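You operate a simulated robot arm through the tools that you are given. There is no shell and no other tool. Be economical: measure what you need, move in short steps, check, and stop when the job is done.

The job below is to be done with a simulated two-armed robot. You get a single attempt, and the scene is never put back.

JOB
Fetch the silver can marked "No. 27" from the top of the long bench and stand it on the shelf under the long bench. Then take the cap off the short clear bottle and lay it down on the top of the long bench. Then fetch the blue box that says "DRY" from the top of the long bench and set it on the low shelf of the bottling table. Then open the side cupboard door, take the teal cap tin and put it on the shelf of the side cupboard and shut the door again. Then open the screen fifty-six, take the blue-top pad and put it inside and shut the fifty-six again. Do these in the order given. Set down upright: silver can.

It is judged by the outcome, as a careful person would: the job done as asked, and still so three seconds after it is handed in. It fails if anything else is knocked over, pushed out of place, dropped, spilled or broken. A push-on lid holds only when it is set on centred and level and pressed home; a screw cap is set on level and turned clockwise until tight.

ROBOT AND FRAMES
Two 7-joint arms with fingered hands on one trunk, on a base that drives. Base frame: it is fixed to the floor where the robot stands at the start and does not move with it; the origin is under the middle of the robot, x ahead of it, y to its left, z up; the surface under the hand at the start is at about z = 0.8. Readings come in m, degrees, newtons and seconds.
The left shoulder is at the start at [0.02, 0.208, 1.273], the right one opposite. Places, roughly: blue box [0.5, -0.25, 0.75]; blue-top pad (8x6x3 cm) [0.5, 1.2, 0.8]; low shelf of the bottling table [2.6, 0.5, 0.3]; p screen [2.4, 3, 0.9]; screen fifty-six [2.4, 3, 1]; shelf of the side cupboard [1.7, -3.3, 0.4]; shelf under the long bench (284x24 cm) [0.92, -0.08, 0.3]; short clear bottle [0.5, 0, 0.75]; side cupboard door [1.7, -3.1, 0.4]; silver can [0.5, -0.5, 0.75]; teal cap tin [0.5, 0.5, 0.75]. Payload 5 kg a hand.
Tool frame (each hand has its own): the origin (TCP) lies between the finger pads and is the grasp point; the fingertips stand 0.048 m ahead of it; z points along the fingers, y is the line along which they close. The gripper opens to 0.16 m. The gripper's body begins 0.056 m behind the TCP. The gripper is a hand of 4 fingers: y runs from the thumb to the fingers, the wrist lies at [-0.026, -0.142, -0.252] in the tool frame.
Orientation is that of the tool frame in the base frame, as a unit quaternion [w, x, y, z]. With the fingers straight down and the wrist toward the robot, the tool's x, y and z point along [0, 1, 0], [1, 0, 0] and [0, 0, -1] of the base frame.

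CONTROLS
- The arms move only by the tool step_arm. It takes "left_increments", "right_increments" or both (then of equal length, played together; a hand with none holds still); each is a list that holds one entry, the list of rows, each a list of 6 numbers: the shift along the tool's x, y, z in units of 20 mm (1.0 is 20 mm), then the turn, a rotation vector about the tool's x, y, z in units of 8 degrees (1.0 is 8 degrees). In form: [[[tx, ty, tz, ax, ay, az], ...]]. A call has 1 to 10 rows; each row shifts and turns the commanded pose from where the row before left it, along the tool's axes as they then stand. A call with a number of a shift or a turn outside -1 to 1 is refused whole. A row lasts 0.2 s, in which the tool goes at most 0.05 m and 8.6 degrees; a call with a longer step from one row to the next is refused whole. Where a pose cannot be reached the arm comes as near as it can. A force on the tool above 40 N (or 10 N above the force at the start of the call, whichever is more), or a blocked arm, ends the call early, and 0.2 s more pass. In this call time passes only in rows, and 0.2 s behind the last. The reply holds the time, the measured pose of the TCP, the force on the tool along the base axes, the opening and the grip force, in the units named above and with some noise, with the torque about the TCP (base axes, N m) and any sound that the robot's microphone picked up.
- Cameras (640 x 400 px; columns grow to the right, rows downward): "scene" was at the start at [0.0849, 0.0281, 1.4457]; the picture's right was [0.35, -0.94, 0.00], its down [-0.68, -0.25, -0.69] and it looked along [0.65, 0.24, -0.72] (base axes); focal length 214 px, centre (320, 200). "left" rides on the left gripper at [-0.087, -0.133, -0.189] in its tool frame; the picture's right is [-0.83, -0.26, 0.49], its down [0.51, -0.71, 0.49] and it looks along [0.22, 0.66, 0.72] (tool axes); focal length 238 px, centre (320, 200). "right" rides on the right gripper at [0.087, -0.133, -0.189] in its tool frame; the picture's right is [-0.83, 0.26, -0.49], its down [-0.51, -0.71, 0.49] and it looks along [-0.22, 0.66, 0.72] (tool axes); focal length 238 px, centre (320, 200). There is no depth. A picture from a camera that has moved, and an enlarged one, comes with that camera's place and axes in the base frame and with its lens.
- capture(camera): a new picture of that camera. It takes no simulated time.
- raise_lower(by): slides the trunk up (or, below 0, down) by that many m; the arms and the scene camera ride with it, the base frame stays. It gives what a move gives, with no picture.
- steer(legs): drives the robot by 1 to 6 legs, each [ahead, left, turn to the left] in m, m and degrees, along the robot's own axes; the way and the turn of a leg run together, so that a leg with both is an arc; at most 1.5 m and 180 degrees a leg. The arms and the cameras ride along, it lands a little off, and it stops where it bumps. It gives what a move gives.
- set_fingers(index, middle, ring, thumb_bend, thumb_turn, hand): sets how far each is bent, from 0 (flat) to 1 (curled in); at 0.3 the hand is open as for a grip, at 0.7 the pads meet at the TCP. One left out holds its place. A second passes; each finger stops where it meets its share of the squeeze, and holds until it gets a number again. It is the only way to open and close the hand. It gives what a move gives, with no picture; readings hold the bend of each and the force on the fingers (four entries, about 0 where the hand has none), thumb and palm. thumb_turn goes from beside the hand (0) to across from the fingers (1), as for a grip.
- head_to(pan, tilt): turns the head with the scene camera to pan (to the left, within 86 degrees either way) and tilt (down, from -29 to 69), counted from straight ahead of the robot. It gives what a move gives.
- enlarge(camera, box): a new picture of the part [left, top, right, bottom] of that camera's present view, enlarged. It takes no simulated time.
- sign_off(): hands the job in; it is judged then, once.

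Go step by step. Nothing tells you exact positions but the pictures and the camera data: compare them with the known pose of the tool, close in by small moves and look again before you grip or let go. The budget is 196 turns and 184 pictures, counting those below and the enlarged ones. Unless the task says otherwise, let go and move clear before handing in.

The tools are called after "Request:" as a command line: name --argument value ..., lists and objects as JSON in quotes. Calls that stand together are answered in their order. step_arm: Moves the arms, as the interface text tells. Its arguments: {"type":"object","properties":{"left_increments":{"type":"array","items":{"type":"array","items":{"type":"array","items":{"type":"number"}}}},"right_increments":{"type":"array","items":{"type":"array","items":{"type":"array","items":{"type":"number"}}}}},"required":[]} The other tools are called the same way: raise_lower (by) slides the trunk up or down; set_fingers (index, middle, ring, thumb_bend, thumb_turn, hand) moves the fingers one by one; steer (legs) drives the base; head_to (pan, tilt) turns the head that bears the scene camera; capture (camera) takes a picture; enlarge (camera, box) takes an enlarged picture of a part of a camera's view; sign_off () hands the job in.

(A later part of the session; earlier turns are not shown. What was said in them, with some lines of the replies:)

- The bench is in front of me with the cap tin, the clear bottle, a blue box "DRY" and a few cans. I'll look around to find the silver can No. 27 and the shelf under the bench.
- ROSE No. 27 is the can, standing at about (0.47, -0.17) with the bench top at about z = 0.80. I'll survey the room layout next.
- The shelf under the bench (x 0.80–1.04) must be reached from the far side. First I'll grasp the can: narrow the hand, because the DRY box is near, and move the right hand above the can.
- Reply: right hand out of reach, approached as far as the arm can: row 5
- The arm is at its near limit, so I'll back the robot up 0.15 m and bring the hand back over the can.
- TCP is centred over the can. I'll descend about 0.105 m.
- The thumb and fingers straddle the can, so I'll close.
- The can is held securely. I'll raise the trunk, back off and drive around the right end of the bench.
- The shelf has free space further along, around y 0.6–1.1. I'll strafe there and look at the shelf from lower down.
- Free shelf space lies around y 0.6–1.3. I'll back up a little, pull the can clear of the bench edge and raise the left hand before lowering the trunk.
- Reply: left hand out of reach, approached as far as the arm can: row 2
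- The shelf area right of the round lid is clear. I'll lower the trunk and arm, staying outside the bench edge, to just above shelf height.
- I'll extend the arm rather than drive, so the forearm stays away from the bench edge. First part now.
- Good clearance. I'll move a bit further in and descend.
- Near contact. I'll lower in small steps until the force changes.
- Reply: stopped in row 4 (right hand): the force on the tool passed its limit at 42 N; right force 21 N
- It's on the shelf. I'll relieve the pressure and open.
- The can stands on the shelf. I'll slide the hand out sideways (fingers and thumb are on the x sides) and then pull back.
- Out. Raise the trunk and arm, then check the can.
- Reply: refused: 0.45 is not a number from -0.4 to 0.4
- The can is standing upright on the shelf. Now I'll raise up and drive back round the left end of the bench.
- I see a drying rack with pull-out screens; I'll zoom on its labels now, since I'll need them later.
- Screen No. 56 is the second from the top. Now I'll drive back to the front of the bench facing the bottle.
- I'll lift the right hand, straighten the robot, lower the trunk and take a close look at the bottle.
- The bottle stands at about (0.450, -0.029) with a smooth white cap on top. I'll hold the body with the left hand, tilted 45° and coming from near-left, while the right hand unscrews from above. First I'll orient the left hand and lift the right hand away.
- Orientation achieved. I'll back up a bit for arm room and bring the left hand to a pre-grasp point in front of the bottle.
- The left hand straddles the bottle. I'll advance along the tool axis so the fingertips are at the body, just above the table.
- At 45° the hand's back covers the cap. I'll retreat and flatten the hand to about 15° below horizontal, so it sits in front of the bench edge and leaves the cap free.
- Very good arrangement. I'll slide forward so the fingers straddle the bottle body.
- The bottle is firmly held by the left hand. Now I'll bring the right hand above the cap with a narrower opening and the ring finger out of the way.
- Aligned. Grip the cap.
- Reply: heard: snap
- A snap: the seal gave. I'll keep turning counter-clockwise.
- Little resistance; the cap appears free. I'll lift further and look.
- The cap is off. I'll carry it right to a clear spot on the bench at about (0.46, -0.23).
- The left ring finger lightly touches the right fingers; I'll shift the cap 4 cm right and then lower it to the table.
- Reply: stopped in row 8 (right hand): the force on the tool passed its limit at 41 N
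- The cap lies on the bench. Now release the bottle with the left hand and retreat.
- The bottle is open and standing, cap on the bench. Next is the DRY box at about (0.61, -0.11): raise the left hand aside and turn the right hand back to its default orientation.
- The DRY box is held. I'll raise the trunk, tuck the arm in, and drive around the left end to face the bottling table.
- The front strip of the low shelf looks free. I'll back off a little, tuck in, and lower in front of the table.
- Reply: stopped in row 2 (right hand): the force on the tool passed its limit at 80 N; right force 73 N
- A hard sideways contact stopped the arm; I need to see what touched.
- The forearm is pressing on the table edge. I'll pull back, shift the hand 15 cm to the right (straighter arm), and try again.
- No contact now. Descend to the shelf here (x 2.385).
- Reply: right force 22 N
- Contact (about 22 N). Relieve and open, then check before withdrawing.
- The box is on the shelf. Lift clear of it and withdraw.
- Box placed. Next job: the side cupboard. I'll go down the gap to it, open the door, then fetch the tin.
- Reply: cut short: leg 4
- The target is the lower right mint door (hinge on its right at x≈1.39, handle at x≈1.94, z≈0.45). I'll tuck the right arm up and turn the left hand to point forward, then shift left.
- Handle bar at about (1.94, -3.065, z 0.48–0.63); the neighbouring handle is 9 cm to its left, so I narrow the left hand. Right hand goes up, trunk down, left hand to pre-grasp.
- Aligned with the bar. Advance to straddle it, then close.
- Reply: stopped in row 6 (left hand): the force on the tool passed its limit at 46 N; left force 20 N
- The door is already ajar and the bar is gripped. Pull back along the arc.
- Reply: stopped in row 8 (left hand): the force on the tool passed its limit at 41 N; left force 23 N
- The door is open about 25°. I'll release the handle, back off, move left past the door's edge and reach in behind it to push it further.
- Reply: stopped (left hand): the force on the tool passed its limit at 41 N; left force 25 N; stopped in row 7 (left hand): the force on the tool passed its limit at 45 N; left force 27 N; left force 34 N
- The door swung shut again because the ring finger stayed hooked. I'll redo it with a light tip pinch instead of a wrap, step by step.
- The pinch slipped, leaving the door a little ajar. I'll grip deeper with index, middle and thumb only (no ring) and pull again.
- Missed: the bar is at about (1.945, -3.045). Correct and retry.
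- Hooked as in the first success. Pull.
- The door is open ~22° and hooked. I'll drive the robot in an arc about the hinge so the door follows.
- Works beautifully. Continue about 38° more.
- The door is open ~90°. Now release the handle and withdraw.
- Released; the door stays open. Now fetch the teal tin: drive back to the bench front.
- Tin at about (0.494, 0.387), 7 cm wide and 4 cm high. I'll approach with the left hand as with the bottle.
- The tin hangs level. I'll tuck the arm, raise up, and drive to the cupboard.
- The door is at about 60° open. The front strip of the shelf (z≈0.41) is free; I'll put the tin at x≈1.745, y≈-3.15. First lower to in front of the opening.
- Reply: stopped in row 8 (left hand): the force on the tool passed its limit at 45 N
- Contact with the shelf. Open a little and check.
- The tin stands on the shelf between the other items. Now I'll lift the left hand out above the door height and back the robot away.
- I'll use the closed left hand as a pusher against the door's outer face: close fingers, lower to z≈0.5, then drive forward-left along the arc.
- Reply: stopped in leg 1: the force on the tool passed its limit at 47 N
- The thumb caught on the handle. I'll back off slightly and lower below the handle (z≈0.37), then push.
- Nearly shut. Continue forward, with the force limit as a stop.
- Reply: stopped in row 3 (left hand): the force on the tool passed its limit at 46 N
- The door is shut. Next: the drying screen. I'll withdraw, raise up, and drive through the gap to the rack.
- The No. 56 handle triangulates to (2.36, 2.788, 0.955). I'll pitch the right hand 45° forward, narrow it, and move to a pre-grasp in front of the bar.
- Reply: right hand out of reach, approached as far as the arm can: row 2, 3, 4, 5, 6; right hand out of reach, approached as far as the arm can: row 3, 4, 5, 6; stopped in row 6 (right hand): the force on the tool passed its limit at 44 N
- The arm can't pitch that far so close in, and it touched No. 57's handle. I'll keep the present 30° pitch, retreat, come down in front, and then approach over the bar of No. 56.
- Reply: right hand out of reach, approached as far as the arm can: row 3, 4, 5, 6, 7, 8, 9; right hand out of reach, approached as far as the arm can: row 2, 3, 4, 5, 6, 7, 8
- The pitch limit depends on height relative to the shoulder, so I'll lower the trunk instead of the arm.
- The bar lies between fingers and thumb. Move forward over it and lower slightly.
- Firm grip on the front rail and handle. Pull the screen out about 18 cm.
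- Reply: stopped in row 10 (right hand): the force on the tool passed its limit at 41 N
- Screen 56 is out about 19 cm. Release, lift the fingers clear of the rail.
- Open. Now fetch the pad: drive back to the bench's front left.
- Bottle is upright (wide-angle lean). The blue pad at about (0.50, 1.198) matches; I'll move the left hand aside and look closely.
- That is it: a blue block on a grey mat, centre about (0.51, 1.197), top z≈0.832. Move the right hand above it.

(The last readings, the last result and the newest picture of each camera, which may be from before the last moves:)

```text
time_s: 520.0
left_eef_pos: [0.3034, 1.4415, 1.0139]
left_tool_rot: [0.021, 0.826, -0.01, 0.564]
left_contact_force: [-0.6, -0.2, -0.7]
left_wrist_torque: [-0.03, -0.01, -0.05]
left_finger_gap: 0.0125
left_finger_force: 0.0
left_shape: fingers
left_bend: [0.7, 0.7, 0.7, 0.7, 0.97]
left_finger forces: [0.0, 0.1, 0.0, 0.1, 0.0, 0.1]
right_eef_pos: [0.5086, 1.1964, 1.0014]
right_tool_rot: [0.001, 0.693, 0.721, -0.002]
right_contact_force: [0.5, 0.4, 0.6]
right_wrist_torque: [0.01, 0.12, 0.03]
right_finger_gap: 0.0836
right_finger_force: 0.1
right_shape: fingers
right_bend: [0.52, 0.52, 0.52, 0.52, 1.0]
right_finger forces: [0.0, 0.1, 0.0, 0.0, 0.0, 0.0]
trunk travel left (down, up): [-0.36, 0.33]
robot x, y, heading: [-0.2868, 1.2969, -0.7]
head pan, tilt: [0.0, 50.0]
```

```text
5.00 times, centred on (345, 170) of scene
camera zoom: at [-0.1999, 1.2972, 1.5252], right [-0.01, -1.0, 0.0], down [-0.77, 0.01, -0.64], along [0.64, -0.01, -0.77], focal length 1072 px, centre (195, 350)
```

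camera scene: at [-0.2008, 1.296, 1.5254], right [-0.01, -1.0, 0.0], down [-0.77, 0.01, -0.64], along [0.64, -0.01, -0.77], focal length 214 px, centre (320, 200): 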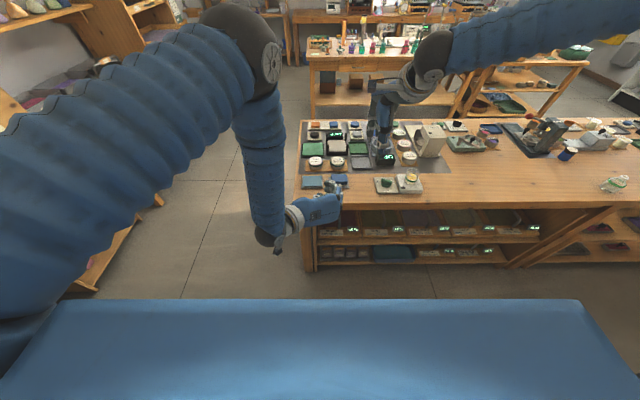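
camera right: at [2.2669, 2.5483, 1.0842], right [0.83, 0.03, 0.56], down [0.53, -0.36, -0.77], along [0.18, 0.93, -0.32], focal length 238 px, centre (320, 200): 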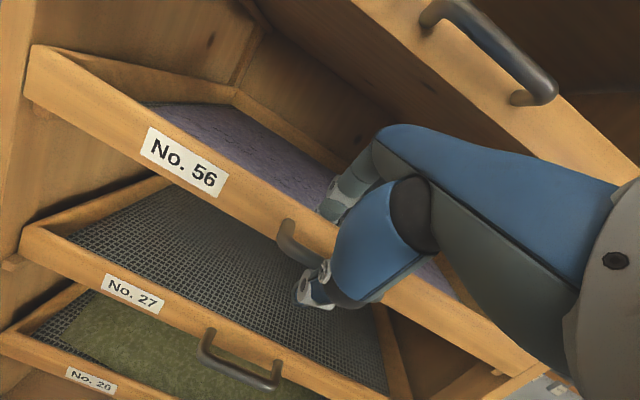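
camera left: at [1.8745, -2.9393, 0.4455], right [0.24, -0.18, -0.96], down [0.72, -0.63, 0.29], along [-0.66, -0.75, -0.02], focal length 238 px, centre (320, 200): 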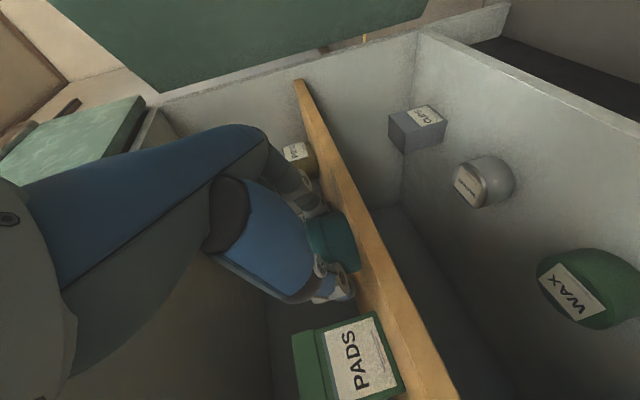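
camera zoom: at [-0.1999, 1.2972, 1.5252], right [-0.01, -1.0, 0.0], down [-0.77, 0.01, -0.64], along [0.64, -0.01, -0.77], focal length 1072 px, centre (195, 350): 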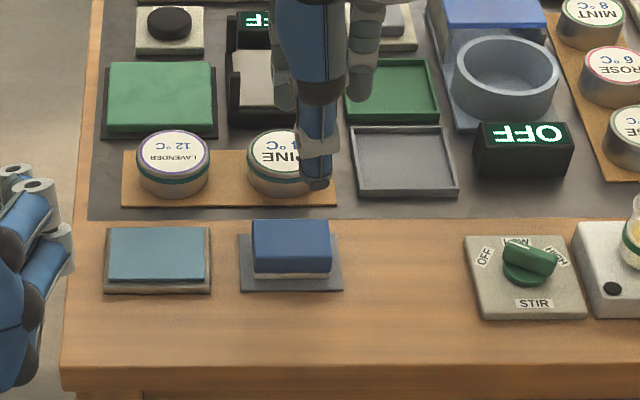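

Request:
step_arm --right_increments '[[[0.03, 0.02, 0.88, 0, 0, 0], [0.03, 0.02, 0.88, 0, 0, 0], [0.03, 0.02, 0.88, 0, 0, 0], [0.03, 0.02, 0.88, 0, 0, 0], [0.03, 0.02, 0.88, 0, 0, 0], [0.03, 0.02, 0.88, 0, 0, 0], [0.03, 0.02, 0.88, 0, 0, 0], [0.03, 0.02, 0.88, 0, 0, 0]]]'

Request:
set_fingers --hand "right" --index 0.8 --middle 0.8 --ring 0.8 --thumb_bend 0.8

Request:
step_arm --right_increments '[[[0, 0, -0.3, 0, 0, 0], [0, 0, -0.8, 0, 0, 0], [0, 0, -1, 0, 0, 0], [0, 0, -1, 0, 0, 0], [0, 0, -1, 0, 0, 0]]]'

Request:
enlarge --camera "right" --box '[200, 130, 420, 340]'

```text
time_s: 521.8
left_eef_pos: [0.3023, 1.4408, 1.0144]
left_tool_rot: [0.021, 0.825, -0.011, 0.565]
left_contact_force: [0.1, -0.1, 0.4]
left_wrist_torque: [0.03, 0.0, 0.02]
left_finger_gap: 0.0124
left_finger_force: 0.2
left_shape: fingers
left_bend: [0.7, 0.7, 0.7, 0.7, 0.97]
left_finger forces: [0.0, 0.1, 0.1, 0.0, 0.0, 0.0]
right_eef_pos: [0.5126, 1.2005, 0.8597]
right_tool_rot: [0.001, 0.693, 0.721, 0.0]
right_contact_force: [0.1, -0.4, 0.5]
right_wrist_torque: [0.03, 0.08, -0.03]
right_finger_gap: 0.0833
right_finger_force: 0.1
right_shape: fingers
right_bend: [0.52, 0.52, 0.52, 0.52, 1.0]
right_finger forces: [0.0, 0.0, 0.0, 0.0, 0.1, 0.1]
trunk travel left (down, up): [-0.36, 0.33]
robot x, y, heading: [-0.2881, 1.2943, -0.5]
head pan, tilt: [0.0, 50.0]
```

```text
time_s: 522.8
left_eef_pos: [0.3029, 1.4413, 1.015]
left_tool_rot: [0.02, 0.825, -0.011, 0.564]
left_contact_force: [-0.4, -0.4, -0.5]
left_wrist_torque: [0.02, 0.03, 0.02]
left_finger_gap: 0.0123
left_finger_force: 0.0
left_shape: fingers
left_bend: [0.7, 0.7, 0.7, 0.7, 0.97]
left_finger forces: [0.0, 0.0, 0.0, 0.1, 0.0, 0.0]
right_eef_pos: [0.5107, 1.2003, 0.8602]
right_tool_rot: [0.002, 0.691, 0.722, -0.001]
right_contact_force: [0.1, 0.0, 2.0]
right_wrist_torque: [-0.01, 0.1, -0.02]
right_finger_gap: 0.058
right_finger_force: 25.2
right_shape: fingers
right_bend: [0.6, 0.61, 0.8, 0.6, 1.0]
right_finger forces: [12.6, 12.5, 0.0, 0.0, 25.4, 0.1]
trunk travel left (down, up): [-0.36, 0.33]
robot x, y, heading: [-0.2897, 1.2964, -0.7]
head pan, tilt: [0.0, 50.0]
```

```text
time_s: 524.0
left_eef_pos: [0.3015, 1.4408, 1.0147]
left_tool_rot: [0.021, 0.826, -0.01, 0.564]
left_contact_force: [0.4, 0.1, -0.6]
left_wrist_torque: [-0.02, 0.01, 0.01]
left_finger_gap: 0.0123
left_finger_force: 0.1
left_shape: fingers
left_bend: [0.7, 0.7, 0.7, 0.7, 0.97]
left_finger forces: [0.0, 0.1, 0.1, 0.0, 0.0, 0.0]
right_eef_pos: [0.513, 1.2017, 0.9434]
right_tool_rot: [0.002, 0.692, 0.722, -0.001]
right_contact_force: [-0.5, 0.9, -0.6]
right_wrist_torque: [0.03, -0.08, -0.05]
right_finger_gap: 0.0584
right_finger_force: 24.8
right_shape: fingers
right_bend: [0.6, 0.61, 0.8, 0.6, 1.0]
right_finger forces: [12.6, 12.2, 0.0, 0.0, 24.8, 0.0]
trunk travel left (down, up): [-0.36, 0.33]
robot x, y, heading: [-0.2863, 1.2988, -0.5]
head pan, tilt: [0.0, 50.0]
```

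```text
1.90 times, centred on (310, 235) of right
camera zoom: at [0.3753, 1.2843, 1.1337], right [0.29, -0.82, 0.49], down [-0.69, -0.54, -0.49], along [0.66, -0.19, -0.72], focal length 454 px, centre (339, 133)
```

zoom: 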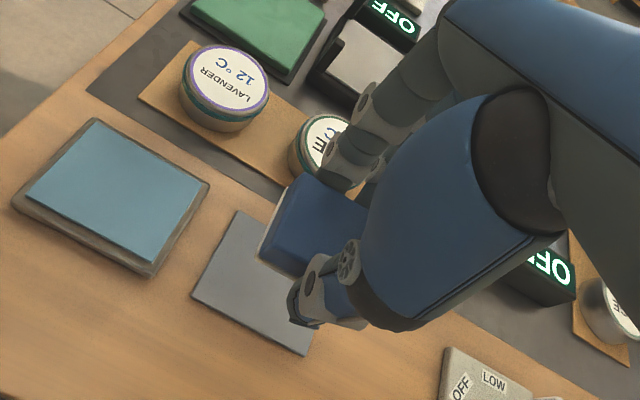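

Pad in hand. Raise, tuck, and drive back to the rack.

Request:
raise_lower --by 0.3

Request:
step_arm --right_increments '[[[0, -1, 0, 0, 0, 0], [0, -1, 0, 0, 0, 0], [0, -1, 0, 0, 0, 0], [0, -1, 0, 0, 0, 0], [0, -1, 0, 0, 0, 0], [0, -1, 0, 0, 0, 0], [0, -1, 0, 0, 0, 0]]]'

Request:
steer --legs '[[0, 0.6, 0.5], [1.2, 0, 0], [1.22, 0, 0], [0, 0, 90]]'

Request:
head_to --pan -12 --tilt 45

Request:
capture --camera "scene"

```text
time_s: 527.0
left_eef_pos: [0.3017, 1.4414, 1.3149]
left_tool_rot: [0.02, 0.825, -0.012, 0.564]
left_contact_force: [-0.2, 0.6, -0.7]
left_wrist_torque: [0.04, -0.02, 0.0]
left_finger_gap: 0.0123
left_finger_force: 0.0
left_shape: fingers
left_bend: [0.7, 0.7, 0.7, 0.7, 0.97]
left_finger forces: [0.0, 0.1, 0.0, 0.0, 0.1, 0.0]
right_eef_pos: [0.5133, 1.2015, 1.243]
right_tool_rot: [0.001, 0.692, 0.722, -0.001]
right_contact_force: [-0.7, -0.4, -1.9]
right_wrist_torque: [-0.02, -0.01, 0.01]
right_finger_gap: 0.0585
right_finger_force: 25.2
right_shape: fingers
right_bend: [0.6, 0.61, 0.8, 0.6, 1.0]
right_finger forces: [12.7, 12.3, 0.0, 0.1, 24.9, 0.0]
trunk travel left (down, up): [-0.66, 0.03]
robot x, y, heading: [-0.2891, 1.2976, -0.4]
head pan, tilt: [0.0, 50.0]
```

```text
time_s: 528.6
left_eef_pos: [0.3021, 1.4404, 1.3149]
left_tool_rot: [0.021, 0.826, -0.011, 0.564]
left_contact_force: [0.5, -0.3, 0.0]
left_wrist_torque: [-0.02, 0.03, 0.0]
left_finger_gap: 0.0126
left_finger_force: 0.1
left_shape: fingers
left_bend: [0.7, 0.7, 0.7, 0.7, 0.97]
left_finger forces: [0.1, 0.0, 0.0, 0.0, 0.0, 0.0]
right_eef_pos: [0.3741, 1.1973, 1.2436]
right_tool_rot: [0.001, 0.692, 0.722, 0.0]
right_contact_force: [-0.3, 0.5, 0.4]
right_wrist_torque: [0.0, -0.01, 0.04]
right_finger_gap: 0.0582
right_finger_force: 24.5
right_shape: fingers
right_bend: [0.6, 0.61, 0.8, 0.6, 1.0]
right_finger forces: [12.6, 12.1, 0.1, 0.0, 24.6, 0.0]
trunk travel left (down, up): [-0.66, 0.03]
robot x, y, heading: [-0.2883, 1.2975, -0.9]
head pan, tilt: [0.0, 50.0]
```

```text
time_s: 547.4
left_eef_pos: [2.0089, 2.4713, 1.3148]
left_tool_rot: [-0.385, 0.591, 0.577, 0.412]
left_contact_force: [0.1, 0.2, -0.4]
left_wrist_torque: [0.0, 0.03, -0.02]
left_finger_gap: 0.0124
left_finger_force: 0.0
left_shape: fingers
left_bend: [0.7, 0.7, 0.7, 0.7, 0.97]
left_finger forces: [0.0, 0.1, 0.0, 0.1, 0.0, 0.0]
right_eef_pos: [2.2521, 2.5449, 1.2439]
right_tool_rot: [0.002, -0.026, 1.0, 0.0]
right_contact_force: [0.3, -0.7, -1.0]
right_wrist_torque: [-0.01, 0.0, 0.0]
right_finger_gap: 0.0577
right_finger_force: 24.4
right_shape: fingers
right_bend: [0.6, 0.61, 0.8, 0.6, 1.0]
right_finger forces: [12.1, 11.7, 0.1, 0.0, 23.7, 0.0]
trunk travel left (down, up): [-0.66, 0.03]
robot x, y, heading: [2.1533, 1.8816, 89.8]
head pan, tilt: [0.0, 50.0]
```

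```text
time_s: 548.1
left_eef_pos: [2.007, 2.4697, 1.3148]
left_tool_rot: [-0.386, 0.589, 0.578, 0.412]
left_contact_force: [0.5, -0.1, 0.4]
left_wrist_torque: [0.01, 0.01, 0.0]
left_finger_gap: 0.0125
left_finger_force: 0.0
left_shape: fingers
left_bend: [0.7, 0.7, 0.7, 0.7, 0.97]
left_finger forces: [0.0, 0.0, 0.0, 0.0, 0.1, 0.0]
right_eef_pos: [2.2528, 2.5455, 1.2434]
right_tool_rot: [0.002, -0.025, 1.0, 0.001]
right_contact_force: [0.6, -0.7, -0.6]
right_wrist_torque: [0.01, 0.02, 0.0]
right_finger_gap: 0.0578
right_finger_force: 24.0
right_shape: fingers
right_bend: [0.6, 0.61, 0.8, 0.6, 1.0]
right_finger forces: [12.1, 11.7, 0.0, 0.0, 23.8, 0.0]
trunk travel left (down, up): [-0.66, 0.03]
robot x, y, heading: [2.1576, 1.8829, 89.8]
head pan, tilt: [-12.0, 45.0]
```

```text
28 pictures are left
camera scene: at [2.1722, 1.9728, 1.8322], right [0.98, -0.21, 0.0], down [-0.15, -0.69, -0.71], along [0.15, 0.69, -0.71], focal length 214 px, centre (320, 200)
```

scene: 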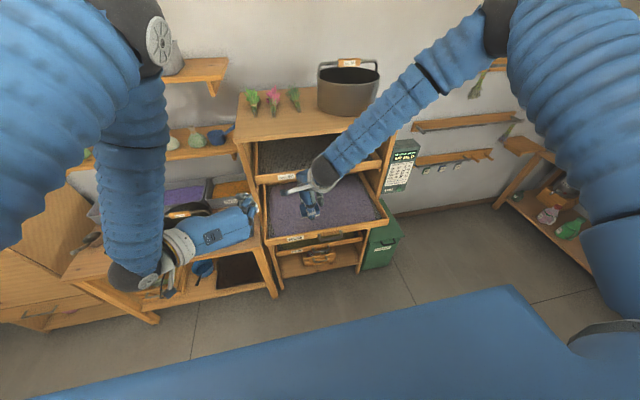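

Position the pad above the open part of screen 56, left of the handle, then lower.

Request:
step_arm --right_increments '[[[0.19, 0.9, 0, 0, 0, 0], [0.19, 0.9, 0, 0, 0, 0], [0.19, 0.9, 0, 0, 0, 0], [0.19, 0.9, 0, 0, 0, 0], [0.19, 0.9, 0, 0, 0, 0], [0.19, 0.9, 0, 0, 0, 0], [0.19, 0.9, 0, 0, 0, 0]]]'

Request:
step_arm --right_increments '[[[0, 0, 1, 0, 0, 0], [0, 0, 1, 0, 0, 0], [0, 0, 1, 0, 0, 0], [0, 0, 1, 0, 0, 0], [0, 0, 1, 0, 0, 0], [0, 0, 1, 0, 0, 0], [0, 0, 1, 0, 0, 0], [0, 0, 1, 0, 0, 0]]]'

Request:
enlarge --camera "scene" --box '[240, 140, 400, 280]'

Request:
enlarge --camera "right" --box '[180, 130, 420, 350]'

```text
time_s: 549.7
left_eef_pos: [2.0076, 2.4712, 1.3142]
left_tool_rot: [-0.385, 0.59, 0.578, 0.412]
left_contact_force: [-0.9, 0.7, -0.7]
left_wrist_torque: [0.01, -0.03, -0.04]
left_finger_gap: 0.0125
left_finger_force: 0.1
left_shape: fingers
left_bend: [0.7, 0.7, 0.7, 0.7, 0.97]
left_finger forces: [0.0, 0.0, 0.0, 0.0, 0.0, 0.0]
right_eef_pos: [2.2188, 2.6701, 1.2432]
right_tool_rot: [0.002, -0.026, 1.0, -0.001]
right_contact_force: [0.3, -0.6, -1.9]
right_wrist_torque: [0.02, -0.02, 0.03]
right_finger_gap: 0.0578
right_finger_force: 23.9
right_shape: fingers
right_bend: [0.6, 0.61, 0.8, 0.6, 1.0]
right_finger forces: [12.1, 11.8, 0.0, 0.0, 23.9, 0.0]
trunk travel left (down, up): [-0.66, 0.03]
robot x, y, heading: [2.1551, 1.8832, 89.6]
head pan, tilt: [-12.0, 45.0]
```

```text
time_s: 551.5
left_eef_pos: [2.0071, 2.4719, 1.3145]
left_tool_rot: [-0.386, 0.589, 0.578, 0.412]
left_contact_force: [0.6, 0.3, 0.3]
left_wrist_torque: [-0.02, 0.01, 0.03]
left_finger_gap: 0.0122
left_finger_force: 0.0
left_shape: fingers
left_bend: [0.7, 0.7, 0.7, 0.7, 0.97]
left_finger forces: [0.0, 0.0, 0.0, 0.0, 0.0, 0.0]
right_eef_pos: [2.2197, 2.6715, 1.0825]
right_tool_rot: [0.002, -0.025, 1.0, 0.001]
right_contact_force: [-0.2, 1.6, -0.6]
right_wrist_torque: [-0.07, -0.01, 0.03]
right_finger_gap: 0.0578
right_finger_force: 24.1
right_shape: fingers
right_bend: [0.6, 0.61, 0.8, 0.6, 1.0]
right_finger forces: [12.2, 11.7, 0.1, 0.0, 23.7, 0.0]
trunk travel left (down, up): [-0.66, 0.03]
robot x, y, heading: [2.1573, 1.8835, 89.9]
head pan, tilt: [-12.0, 45.0]
```

```text
2.86 times, centred on (320, 210) of scene
camera zoom: at [2.1728, 1.9734, 1.8321], right [0.98, -0.21, 0.0], down [-0.15, -0.69, -0.71], along [0.15, 0.69, -0.71], focal length 613 px, centre (320, 171)
```

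zoom: 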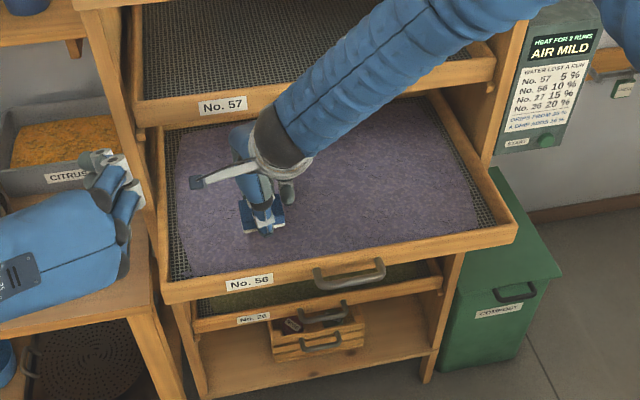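

```text
1.82 times, centred on (300, 240) of right
camera zoom: at [2.1377, 2.5341, 1.2732], right [0.82, 0.3, 0.49], down [0.54, -0.68, -0.49], along [0.19, 0.67, -0.72], focal length 433 px, centre (356, 127)
```

zoom: 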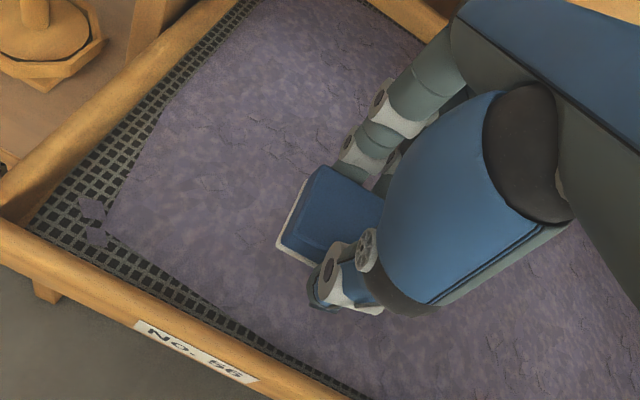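

Request:
step_arm --right_increments '[[[0, 0, 0.9, 0, 0, 0], [0, 0, 0.7, 0, 0, 0], [0, 0, 0.5, 0, 0, 0], [0, 0, 0.3, 0, 0, 0], [0, 0, 0.3, 0, 0, 0], [0, 0, 0.3, 0, 0, 0], [0, 0, 0.3, 0, 0, 0], [0, 0, 0.3, 0, 0, 0], [0, 0, 0.3, 0, 0, 0], [0, 0, 0.3, 0, 0, 0]]]'

```text
time_s: 553.7
left_eef_pos: [2.0071, 2.4693, 1.3163]
left_tool_rot: [-0.386, 0.589, 0.577, 0.413]
left_contact_force: [0.0, 0.7, 0.2]
left_wrist_torque: [0.0, 0.03, 0.0]
left_finger_gap: 0.0123
left_finger_force: 0.0
left_shape: fingers
left_bend: [0.7, 0.7, 0.7, 0.7, 0.97]
left_finger forces: [0.0, 0.0, 0.1, 0.0, 0.0, 0.1]
right_eef_pos: [2.2192, 2.6702, 1.0023]
right_tool_rot: [0.001, -0.026, 1.0, 0.001]
right_contact_force: [1.3, 1.3, 12.7]
right_wrist_torque: [-0.27, -0.1, -0.06]
right_finger_gap: 0.0574
right_finger_force: 26.6
right_shape: fingers
right_bend: [0.6, 0.6, 0.8, 0.61, 1.0]
right_finger forces: [13.4, 13.3, 0.1, 0.1, 25.5, 0.0]
trunk travel left (down, up): [-0.66, 0.03]
robot x, y, heading: [2.1615, 1.8781, 89.9]
head pan, tilt: [-12.0, 45.0]
```

Contact (12.7 N). Relieve and open, then lift away.

Request:
step_arm --right_increments '[[[0, 0, -0.12, 0, 0, 0]]]'

Request:
set_fingers --hand "right" --index 0.48 --middle 0.48 --ring 0.48 --thumb_bend 0.48

Request:
step_arm --right_increments '[[[0, 0, -0.6, 0, 0, 0], [0, 0, -1, 0, 0, 0], [0, 0, -1, 0, 0, 0], [0, 0, -1, 0, 0, 0], [0, -0.6, -0.8, 0, 0, 0], [0, -1, 0, 0, 0, 0], [0, -1, 0, 0, 0, 0], [0, -1, 0, 0, 0, 0], [0, -1, 0, 0, 0, 0], [0, -1, 0, 0, 0, 0]]]'

Request:
enlarge --camera "scene" --box '[240, 140, 400, 280]'

```text
time_s: 554.1
left_eef_pos: [2.007, 2.4703, 1.3154]
left_tool_rot: [-0.385, 0.59, 0.578, 0.412]
left_contact_force: [0.0, 0.2, 0.4]
left_wrist_torque: [0.01, 0.03, 0.0]
left_finger_gap: 0.0124
left_finger_force: 0.1
left_shape: fingers
left_bend: [0.7, 0.7, 0.7, 0.7, 0.97]
left_finger forces: [0.0, 0.1, 0.0, 0.0, 0.0, 0.0]
right_eef_pos: [2.2198, 2.6696, 1.0017]
right_tool_rot: [0.002, -0.025, 1.0, 0.0]
right_contact_force: [1.8, 1.8, 9.3]
right_wrist_torque: [-0.2, -0.06, -0.05]
right_finger_gap: 0.0578
right_finger_force: 25.8
right_shape: fingers
right_bend: [0.6, 0.6, 0.8, 0.61, 1.0]
right_finger forces: [13.3, 13.1, 0.0, 0.1, 24.9, 0.0]
trunk travel left (down, up): [-0.66, 0.03]
robot x, y, heading: [2.1584, 1.8869, 89.9]
head pan, tilt: [-12.0, 45.0]
```

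```text
time_s: 555.1
left_eef_pos: [2.0076, 2.4694, 1.3152]
left_tool_rot: [-0.386, 0.59, 0.577, 0.412]
left_contact_force: [0.0, 0.9, 0.1]
left_wrist_torque: [-0.01, 0.02, -0.04]
left_finger_gap: 0.0125
left_finger_force: 0.1
left_shape: fingers
left_bend: [0.7, 0.7, 0.7, 0.7, 0.97]
left_finger forces: [0.0, 0.0, 0.0, 0.0, 0.0, 0.1]
right_eef_pos: [2.2181, 2.6696, 1.0012]
right_tool_rot: [0.001, -0.026, 1.0, 0.001]
right_contact_force: [-0.1, 0.2, 4.3]
right_wrist_torque: [0.13, -0.01, -0.04]
right_finger_gap: 0.0967
right_finger_force: 2.9
right_shape: fingers
right_bend: [0.48, 0.49, 0.48, 0.49, 1.0]
right_finger forces: [0.1, 4.4, 0.1, 0.0, 1.9, 0.1]
trunk travel left (down, up): [-0.66, 0.03]
robot x, y, heading: [2.1574, 1.879, 89.8]
head pan, tilt: [-12.0, 45.0]
```

```text
time_s: 557.3
left_eef_pos: [2.0082, 2.4693, 1.3163]
left_tool_rot: [-0.385, 0.59, 0.577, 0.412]
left_contact_force: [0.4, -0.3, 0.1]
left_wrist_torque: [0.01, 0.02, 0.01]
left_finger_gap: 0.0123
left_finger_force: 0.1
left_shape: fingers
left_bend: [0.7, 0.7, 0.7, 0.7, 0.97]
left_finger forces: [0.0, 0.1, 0.1, 0.0, 0.1, 0.0]
right_eef_pos: [2.2258, 2.557, 1.0898]
right_tool_rot: [0.002, -0.025, 1.0, 0.0]
right_contact_force: [0.0, 0.5, 1.0]
right_wrist_torque: [-0.03, -0.04, -0.01]
right_finger_gap: 0.0987
right_finger_force: 0.2
right_shape: fingers
right_bend: [0.48, 0.48, 0.48, 0.48, 1.0]
right_finger forces: [0.0, 0.0, 0.0, 0.1, 0.0, 0.0]
trunk travel left (down, up): [-0.66, 0.03]
robot x, y, heading: [2.1528, 1.8796, 90.1]
head pan, tilt: [-12.0, 45.0]
```

```text
2.86 times, centred on (320, 210) of scene
camera zoom: at [2.1728, 1.9719, 1.8323], right [0.98, -0.21, 0.0], down [-0.15, -0.69, -0.71], along [0.15, 0.69, -0.71], focal length 613 px, centre (320, 171)
```

zoom: 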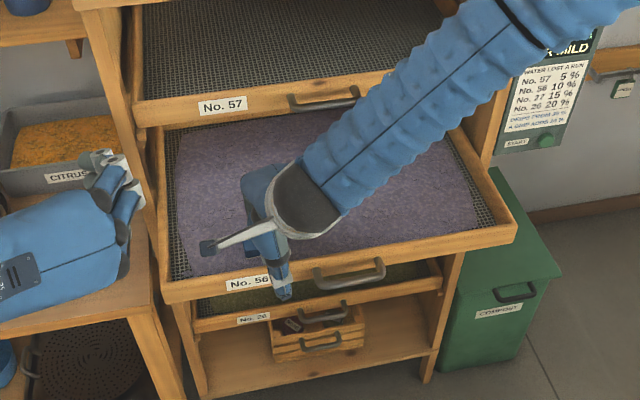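

The pad is in. To shut the screen I'll use the left fist (pointing forward, low profile): lift the right hand away, shift the robot right, and lower the left hand in front of the rail.

Request:
step_arm --right_increments '[[[0, -1, 0, 0, 0, 0], [0, -1, -0.5, 0, 0, 0], [-0.5, 0, -1, 0, 0, 0], [-0.5, 0, -1, 0, 0, 0], [-0.5, 0, -1, 0, 0, 0], [-0.5, 0, -1, 0, 0, 0], [-0.5, 0, -1, 0, 0, 0], [-0.5, 0, -1, 0, 0, 0]]]'

Request:
steer --legs '[[0, -0.15, 0]]'

Request:
enlarge --camera "scene" --box '[200, 140, 380, 280]'

Request:
step_arm --left_increments '[[[-0.93, 0.5, 0.3, 0, 0, 0], [-0.93, 0.5, 0.3, 0, 0, 0], [-0.93, 0.5, 0.3, 0, 0, 0], [-0.93, 0.5, 0.3, 0, 0, 0], [-0.93, 0.5, 0.3, 0, 0, 0], [-0.93, 0.5, 0.3, 0, 0, 0], [-0.93, 0.5, 0.3, 0, 0, 0], [-0.93, 0.5, 0.3, 0, 0, 0], [-0.93, 0.5, 0.3, 0, 0, 0], [-0.93, 0.5, 0.3, 0, 0, 0]]]'

```text
time_s: 559.1
left_eef_pos: [2.0077, 2.4697, 1.3152]
left_tool_rot: [-0.386, 0.59, 0.578, 0.411]
left_contact_force: [0.4, -1.1, -0.6]
left_wrist_torque: [0.0, 0.0, 0.01]
left_finger_gap: 0.0124
left_finger_force: 0.0
left_shape: fingers
left_bend: [0.7, 0.7, 0.7, 0.7, 0.97]
left_finger forces: [0.0, 0.0, 0.0, 0.1, 0.1, 0.0]
right_eef_pos: [2.2871, 2.5184, 1.2208]
right_tool_rot: [0.001, -0.026, 1.0, 0.0]
right_contact_force: [0.9, 0.0, -0.5]
right_wrist_torque: [0.08, 0.07, -0.01]
right_finger_gap: 0.0984
right_finger_force: 0.2
right_shape: fingers
right_bend: [0.48, 0.48, 0.48, 0.48, 1.0]
right_finger forces: [0.0, 0.0, 0.0, 0.1, 0.0, 0.0]
trunk travel left (down, up): [-0.66, 0.03]
robot x, y, heading: [2.1583, 1.8822, 90.0]
head pan, tilt: [-12.0, 45.0]
```

```text
time_s: 560.5
left_eef_pos: [2.1562, 2.4698, 1.3139]
left_tool_rot: [-0.385, 0.589, 0.578, 0.412]
left_contact_force: [-1.3, -0.5, -0.5]
left_wrist_torque: [0.03, -0.02, -0.08]
left_finger_gap: 0.0123
left_finger_force: 0.1
left_shape: fingers
left_bend: [0.7, 0.7, 0.7, 0.7, 0.97]
left_finger forces: [0.0, 0.1, 0.0, 0.1, 0.1, 0.1]
right_eef_pos: [2.4346, 2.5191, 1.2207]
right_tool_rot: [0.002, -0.026, 1.0, 0.001]
right_contact_force: [-0.8, -1.5, 0.1]
right_wrist_torque: [-0.01, -0.05, 0.03]
right_finger_gap: 0.0985
right_finger_force: 0.1
right_shape: fingers
right_bend: [0.48, 0.48, 0.48, 0.48, 1.0]
right_finger forces: [0.0, 0.1, 0.0, 0.1, 0.1, 0.0]
trunk travel left (down, up): [-0.66, 0.03]
robot x, y, heading: [2.3067, 1.882, 90.2]
head pan, tilt: [-12.0, 45.0]
```

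```text
2.86 times, centred on (290, 210) of scene
camera zoom: at [2.3198, 1.9726, 1.8322], right [0.98, -0.21, 0.0], down [-0.15, -0.69, -0.71], along [0.15, 0.69, -0.71], focal length 613 px, centre (406, 171)
```

zoom: 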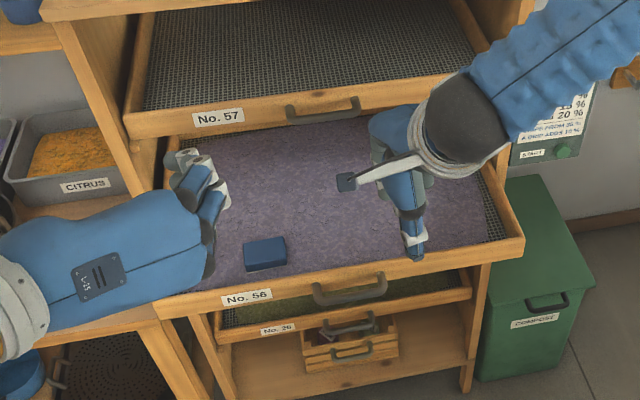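

```text
time_s: 562.7
left_eef_pos: [2.26, 2.4565, 1.1228]
left_tool_rot: [-0.386, 0.589, 0.579, 0.412]
left_contact_force: [-0.3, 1.5, -0.3]
left_wrist_torque: [-0.08, 0.01, 0.0]
left_finger_gap: 0.0123
left_finger_force: 0.1
left_shape: fingers
left_bend: [0.7, 0.7, 0.7, 0.7, 0.97]
left_finger forces: [0.1, 0.0, 0.1, 0.0, 0.0, 0.1]
right_eef_pos: [2.4366, 2.5194, 1.2203]
right_tool_rot: [0.001, -0.026, 1.0, -0.001]
right_contact_force: [-0.3, 0.5, 0.6]
right_wrist_torque: [0.0, -0.01, -0.01]
right_finger_gap: 0.0985
right_finger_force: 0.0
right_shape: fingers
right_bend: [0.48, 0.48, 0.48, 0.48, 1.0]
right_finger forces: [0.0, 0.0, 0.1, 0.0, 0.0, 0.1]
trunk travel left (down, up): [-0.66, 0.03]
robot x, y, heading: [2.3067, 1.8826, 89.9]
head pan, tilt: [-12.0, 45.0]
```

Request:
step_arm --left_increments '[[[-0.93, 0.35, 0.36, 0, 0, 0], [-0.93, 0.35, 0.36, 0, 0, 0], [-0.93, 0.35, 0.36, 0, 0, 0], [-0.93, 0.35, 0.36, 0, 0, 0], [-0.93, 0.35, 0.36, 0, 0, 0], [-0.93, 0.35, 0.36, 0, 0, 0], [-0.93, 0.35, 0.36, 0, 0, 0], [-0.93, 0.35, 0.36, 0, 0, 0]]]'

Request:
enlarge --camera "scene" --box '[200, 140, 380, 280]'

```text
time_s: 564.5
left_eef_pos: [2.3202, 2.4527, 0.9649]
left_tool_rot: [-0.387, 0.589, 0.578, 0.412]
left_contact_force: [-0.5, 0.7, 0.0]
left_wrist_torque: [-0.02, -0.02, -0.01]
left_finger_gap: 0.0127
left_finger_force: 0.0
left_shape: fingers
left_bend: [0.7, 0.7, 0.7, 0.7, 0.97]
left_finger forces: [0.0, 0.0, 0.1, 0.1, 0.0, 0.1]
right_eef_pos: [2.4356, 2.519, 1.2212]
right_tool_rot: [0.001, -0.026, 1.0, -0.001]
right_contact_force: [-1.1, 1.0, 0.0]
right_wrist_torque: [0.02, 0.01, -0.04]
right_finger_gap: 0.0983
right_finger_force: 0.1
right_shape: fingers
right_bend: [0.48, 0.48, 0.48, 0.48, 1.0]
right_finger forces: [0.1, 0.0, 0.0, 0.0, 0.0, 0.1]
trunk travel left (down, up): [-0.66, 0.03]
robot x, y, heading: [2.3084, 1.8813, 89.8]
head pan, tilt: [-12.0, 45.0]
```

```text
2.86 times, centred on (290, 210) of scene
camera zoom: at [2.3222, 1.9725, 1.8322], right [0.98, -0.21, 0.0], down [-0.15, -0.69, -0.71], along [0.15, 0.69, -0.71], focal length 613 px, centre (406, 171)
```

zoom: 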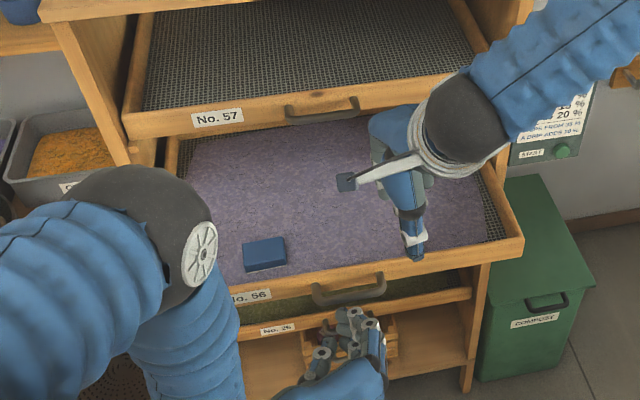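

The fist is in front of the rail. Push forward with the left arm (force-guarded).

Request:
step_arm --left_increments '[[[0.36, 0, 0.93, 0, 0, 0], [0.36, 0, 0.93, 0, 0, 0], [0.36, 0, 0.93, 0, 0, 0], [0.36, 0, 0.93, 0, 0, 0], [0.36, 0, 0.93, 0, 0, 0], [0.36, 0, 0.93, 0, 0, 0], [0.36, 0, 0.93, 0, 0, 0], [0.36, 0, 0.93, 0, 0, 0], [0.36, 0, 0.93, 0, 0, 0], [0.36, 0, 0.93, 0, 0, 0]]]'

Request:
enlarge --camera "scene" --box '[200, 140, 380, 280]'

```text
time_s: 566.7
left_eef_pos: [2.3285, 2.6539, 0.9628]
left_tool_rot: [-0.386, 0.59, 0.578, 0.411]
left_contact_force: [-0.3, -0.1, -0.6]
left_wrist_torque: [0.1, 0.02, 0.01]
left_finger_gap: 0.0124
left_finger_force: 0.6
left_shape: fingers
left_bend: [0.7, 0.7, 0.7, 0.7, 0.97]
left_finger forces: [0.0, 0.2, 0.0, 0.0, 0.0, 0.0]
right_eef_pos: [2.4359, 2.5197, 1.22]
right_tool_rot: [0.001, -0.026, 1.0, 0.001]
right_contact_force: [-0.1, -0.6, -0.4]
right_wrist_torque: [-0.01, -0.01, 0.02]
right_finger_gap: 0.0988
right_finger_force: 0.1
right_shape: fingers
right_bend: [0.48, 0.48, 0.48, 0.48, 1.0]
right_finger forces: [0.0, 0.0, 0.0, 0.0, 0.0, 0.0]
trunk travel left (down, up): [-0.66, 0.03]
robot x, y, heading: [2.3069, 1.8828, 90.0]
head pan, tilt: [-12.0, 45.0]
```

```text
2.86 times, centred on (290, 210) of scene
camera zoom: at [2.322, 1.9732, 1.8322], right [0.98, -0.21, 0.0], down [-0.15, -0.69, -0.71], along [0.15, 0.69, -0.71], focal length 613 px, centre (406, 171)
```

zoom: 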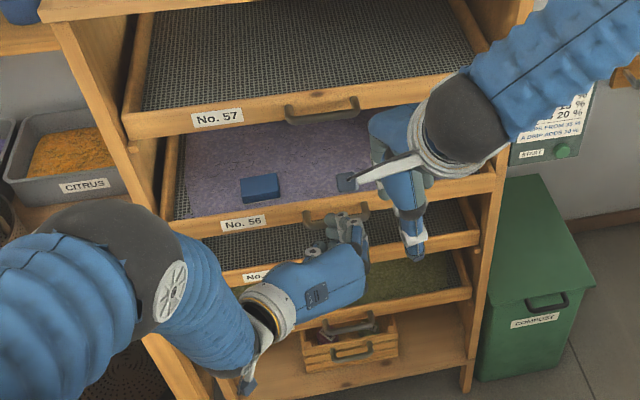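

Sliding in smoothly. Continue.

Request:
step_arm --left_increments '[[[0.36, 0, 0.93, 0, 0, 0], [0.36, 0, 0.93, 0, 0, 0], [0.36, 0, 0.93, 0, 0, 0], [0.36, 0, 0.93, 0, 0, 0], [0.18, 0, 0.47, 0, 0, 0], [0.18, 0, 0.47, 0, 0, 0], [0.18, 0, 0.47, 0, 0, 0], [0.18, 0, 0.47, 0, 0, 0]]]'

Request:
enlarge --camera "scene" --box '[200, 140, 380, 280]'

```text
time_s: 567.8
left_eef_pos: [2.3342, 2.7294, 0.9667]
left_tool_rot: [-0.383, 0.588, 0.576, 0.419]
left_contact_force: [-1.9, -21.2, 16.6]
left_wrist_torque: [0.42, -0.36, -0.24]
left_finger_gap: 0.0128
left_finger_force: 15.7
left_shape: fingers
left_bend: [0.7, 0.82, 0.7, 0.7, 0.97]
left_finger forces: [0.6, 26.8, 0.1, 0.0, 3.6, 0.0]
left hand out of reach, approached as far as the arm can: row 5
right_eef_pos: [2.4352, 2.5167, 1.223]
right_tool_rot: [0.002, -0.027, 1.0, 0.001]
right_contact_force: [-0.9, 0.2, -0.6]
right_wrist_torque: [-0.04, -0.09, 0.02]
right_finger_gap: 0.0988
right_finger_force: 0.0
right_shape: fingers
right_bend: [0.48, 0.48, 0.48, 0.48, 1.0]
right_finger forces: [0.1, 0.0, 0.0, 0.1, 0.0, 0.1]
trunk travel left (down, up): [-0.66, 0.03]
robot x, y, heading: [2.3033, 1.8818, 90.1]
head pan, tilt: [-12.0, 45.0]
stopped in row 5 (left hand): the force on the tool passed its limit at 43 N (the readings are from after the stop); the commanded pose is now the measured one
```

```text
2.86 times, centred on (290, 210) of scene
camera zoom: at [2.32, 1.968, 1.8326], right [0.98, -0.21, 0.0], down [-0.15, -0.69, -0.71], along [0.15, 0.69, -0.71], focal length 613 px, centre (406, 171)
```

zoom: 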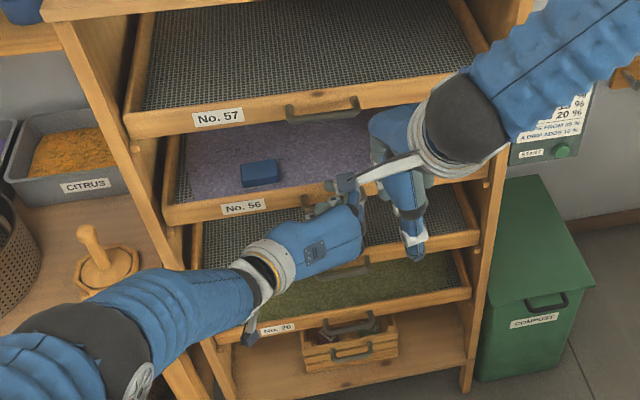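

Request:
step_arm --left_increments '[[[-0.36, 0, -0.93, 0, 0, 0], [-0.36, 0, -0.93, 0, 0, 0], [-0.36, 0, -0.93, 0, 0, 0], [-0.36, 0, -0.93, 0, 0, 0], [-0.36, 0, -0.93, 0, 0, 0], [-0.36, 0, -0.93, 0, 0, 0], [-0.36, 0, -0.93, 0, 0, 0], [-0.36, 0, -0.93, 0, 0, 0], [-0.36, 0, -0.93, 0, 0, 0]]]'

Request:
enlarge --camera "scene" --box '[220, 140, 380, 270]'

```text
time_s: 569.8
left_eef_pos: [2.3265, 2.5555, 0.9653]
left_tool_rot: [-0.385, 0.589, 0.577, 0.415]
left_contact_force: [-0.4, 0.1, 0.4]
left_wrist_torque: [-0.03, 0.01, -0.04]
left_finger_gap: 0.0123
left_finger_force: 0.0
left_shape: fingers
left_bend: [0.7, 0.7, 0.7, 0.7, 0.97]
left_finger forces: [0.1, 0.0, 0.0, 0.1, 0.0, 0.0]
right_eef_pos: [2.4366, 2.5186, 1.2203]
right_tool_rot: [0.001, -0.026, 1.0, 0.0]
right_contact_force: [0.3, 0.1, 0.8]
right_wrist_torque: [0.03, 0.0, -0.02]
right_finger_gap: 0.0989
right_finger_force: 0.0
right_shape: fingers
right_bend: [0.48, 0.48, 0.48, 0.48, 1.0]
right_finger forces: [0.1, 0.0, 0.0, 0.1, 0.0, 0.1]
trunk travel left (down, up): [-0.66, 0.03]
robot x, y, heading: [2.3084, 1.8822, 90.0]
head pan, tilt: [-12.0, 45.0]
```

```text
3.08 times, centred on (300, 205) of scene
camera zoom: at [2.3223, 1.9715, 1.8322], right [0.98, -0.21, 0.0], down [-0.15, -0.69, -0.71], along [0.15, 0.69, -0.71], focal length 660 px, centre (382, 185)
```

zoom: 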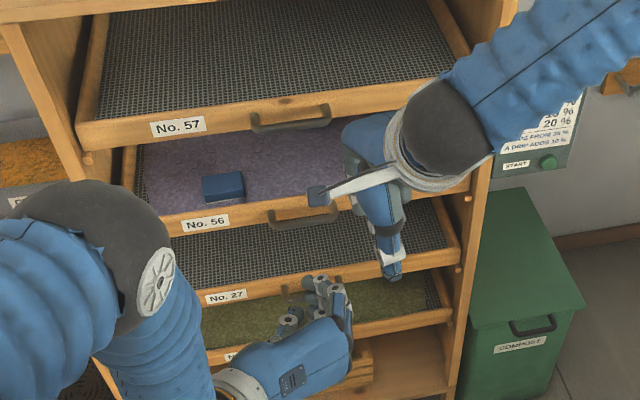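

Screen 56 is flush with its neighbours, with the pad inside, and both hands are clear. All five jobs are done, so I'm handing in.

Request:
sign_off

```text
The job is handed in.
```

All five jobs were done in the order given and handed in:
- **Silver can:** No. 27 stands upright on the shelf under the long bench.
- **Bottle cap:** it is off and lying on the bench top.
- **DRY box:** it is on the low shelf of the bottling table.
- **Cap tin:** it is on the side cupboard shelf, with the door shut.
- **Blue-top pad:** it is inside screen 56, with the screen shut.
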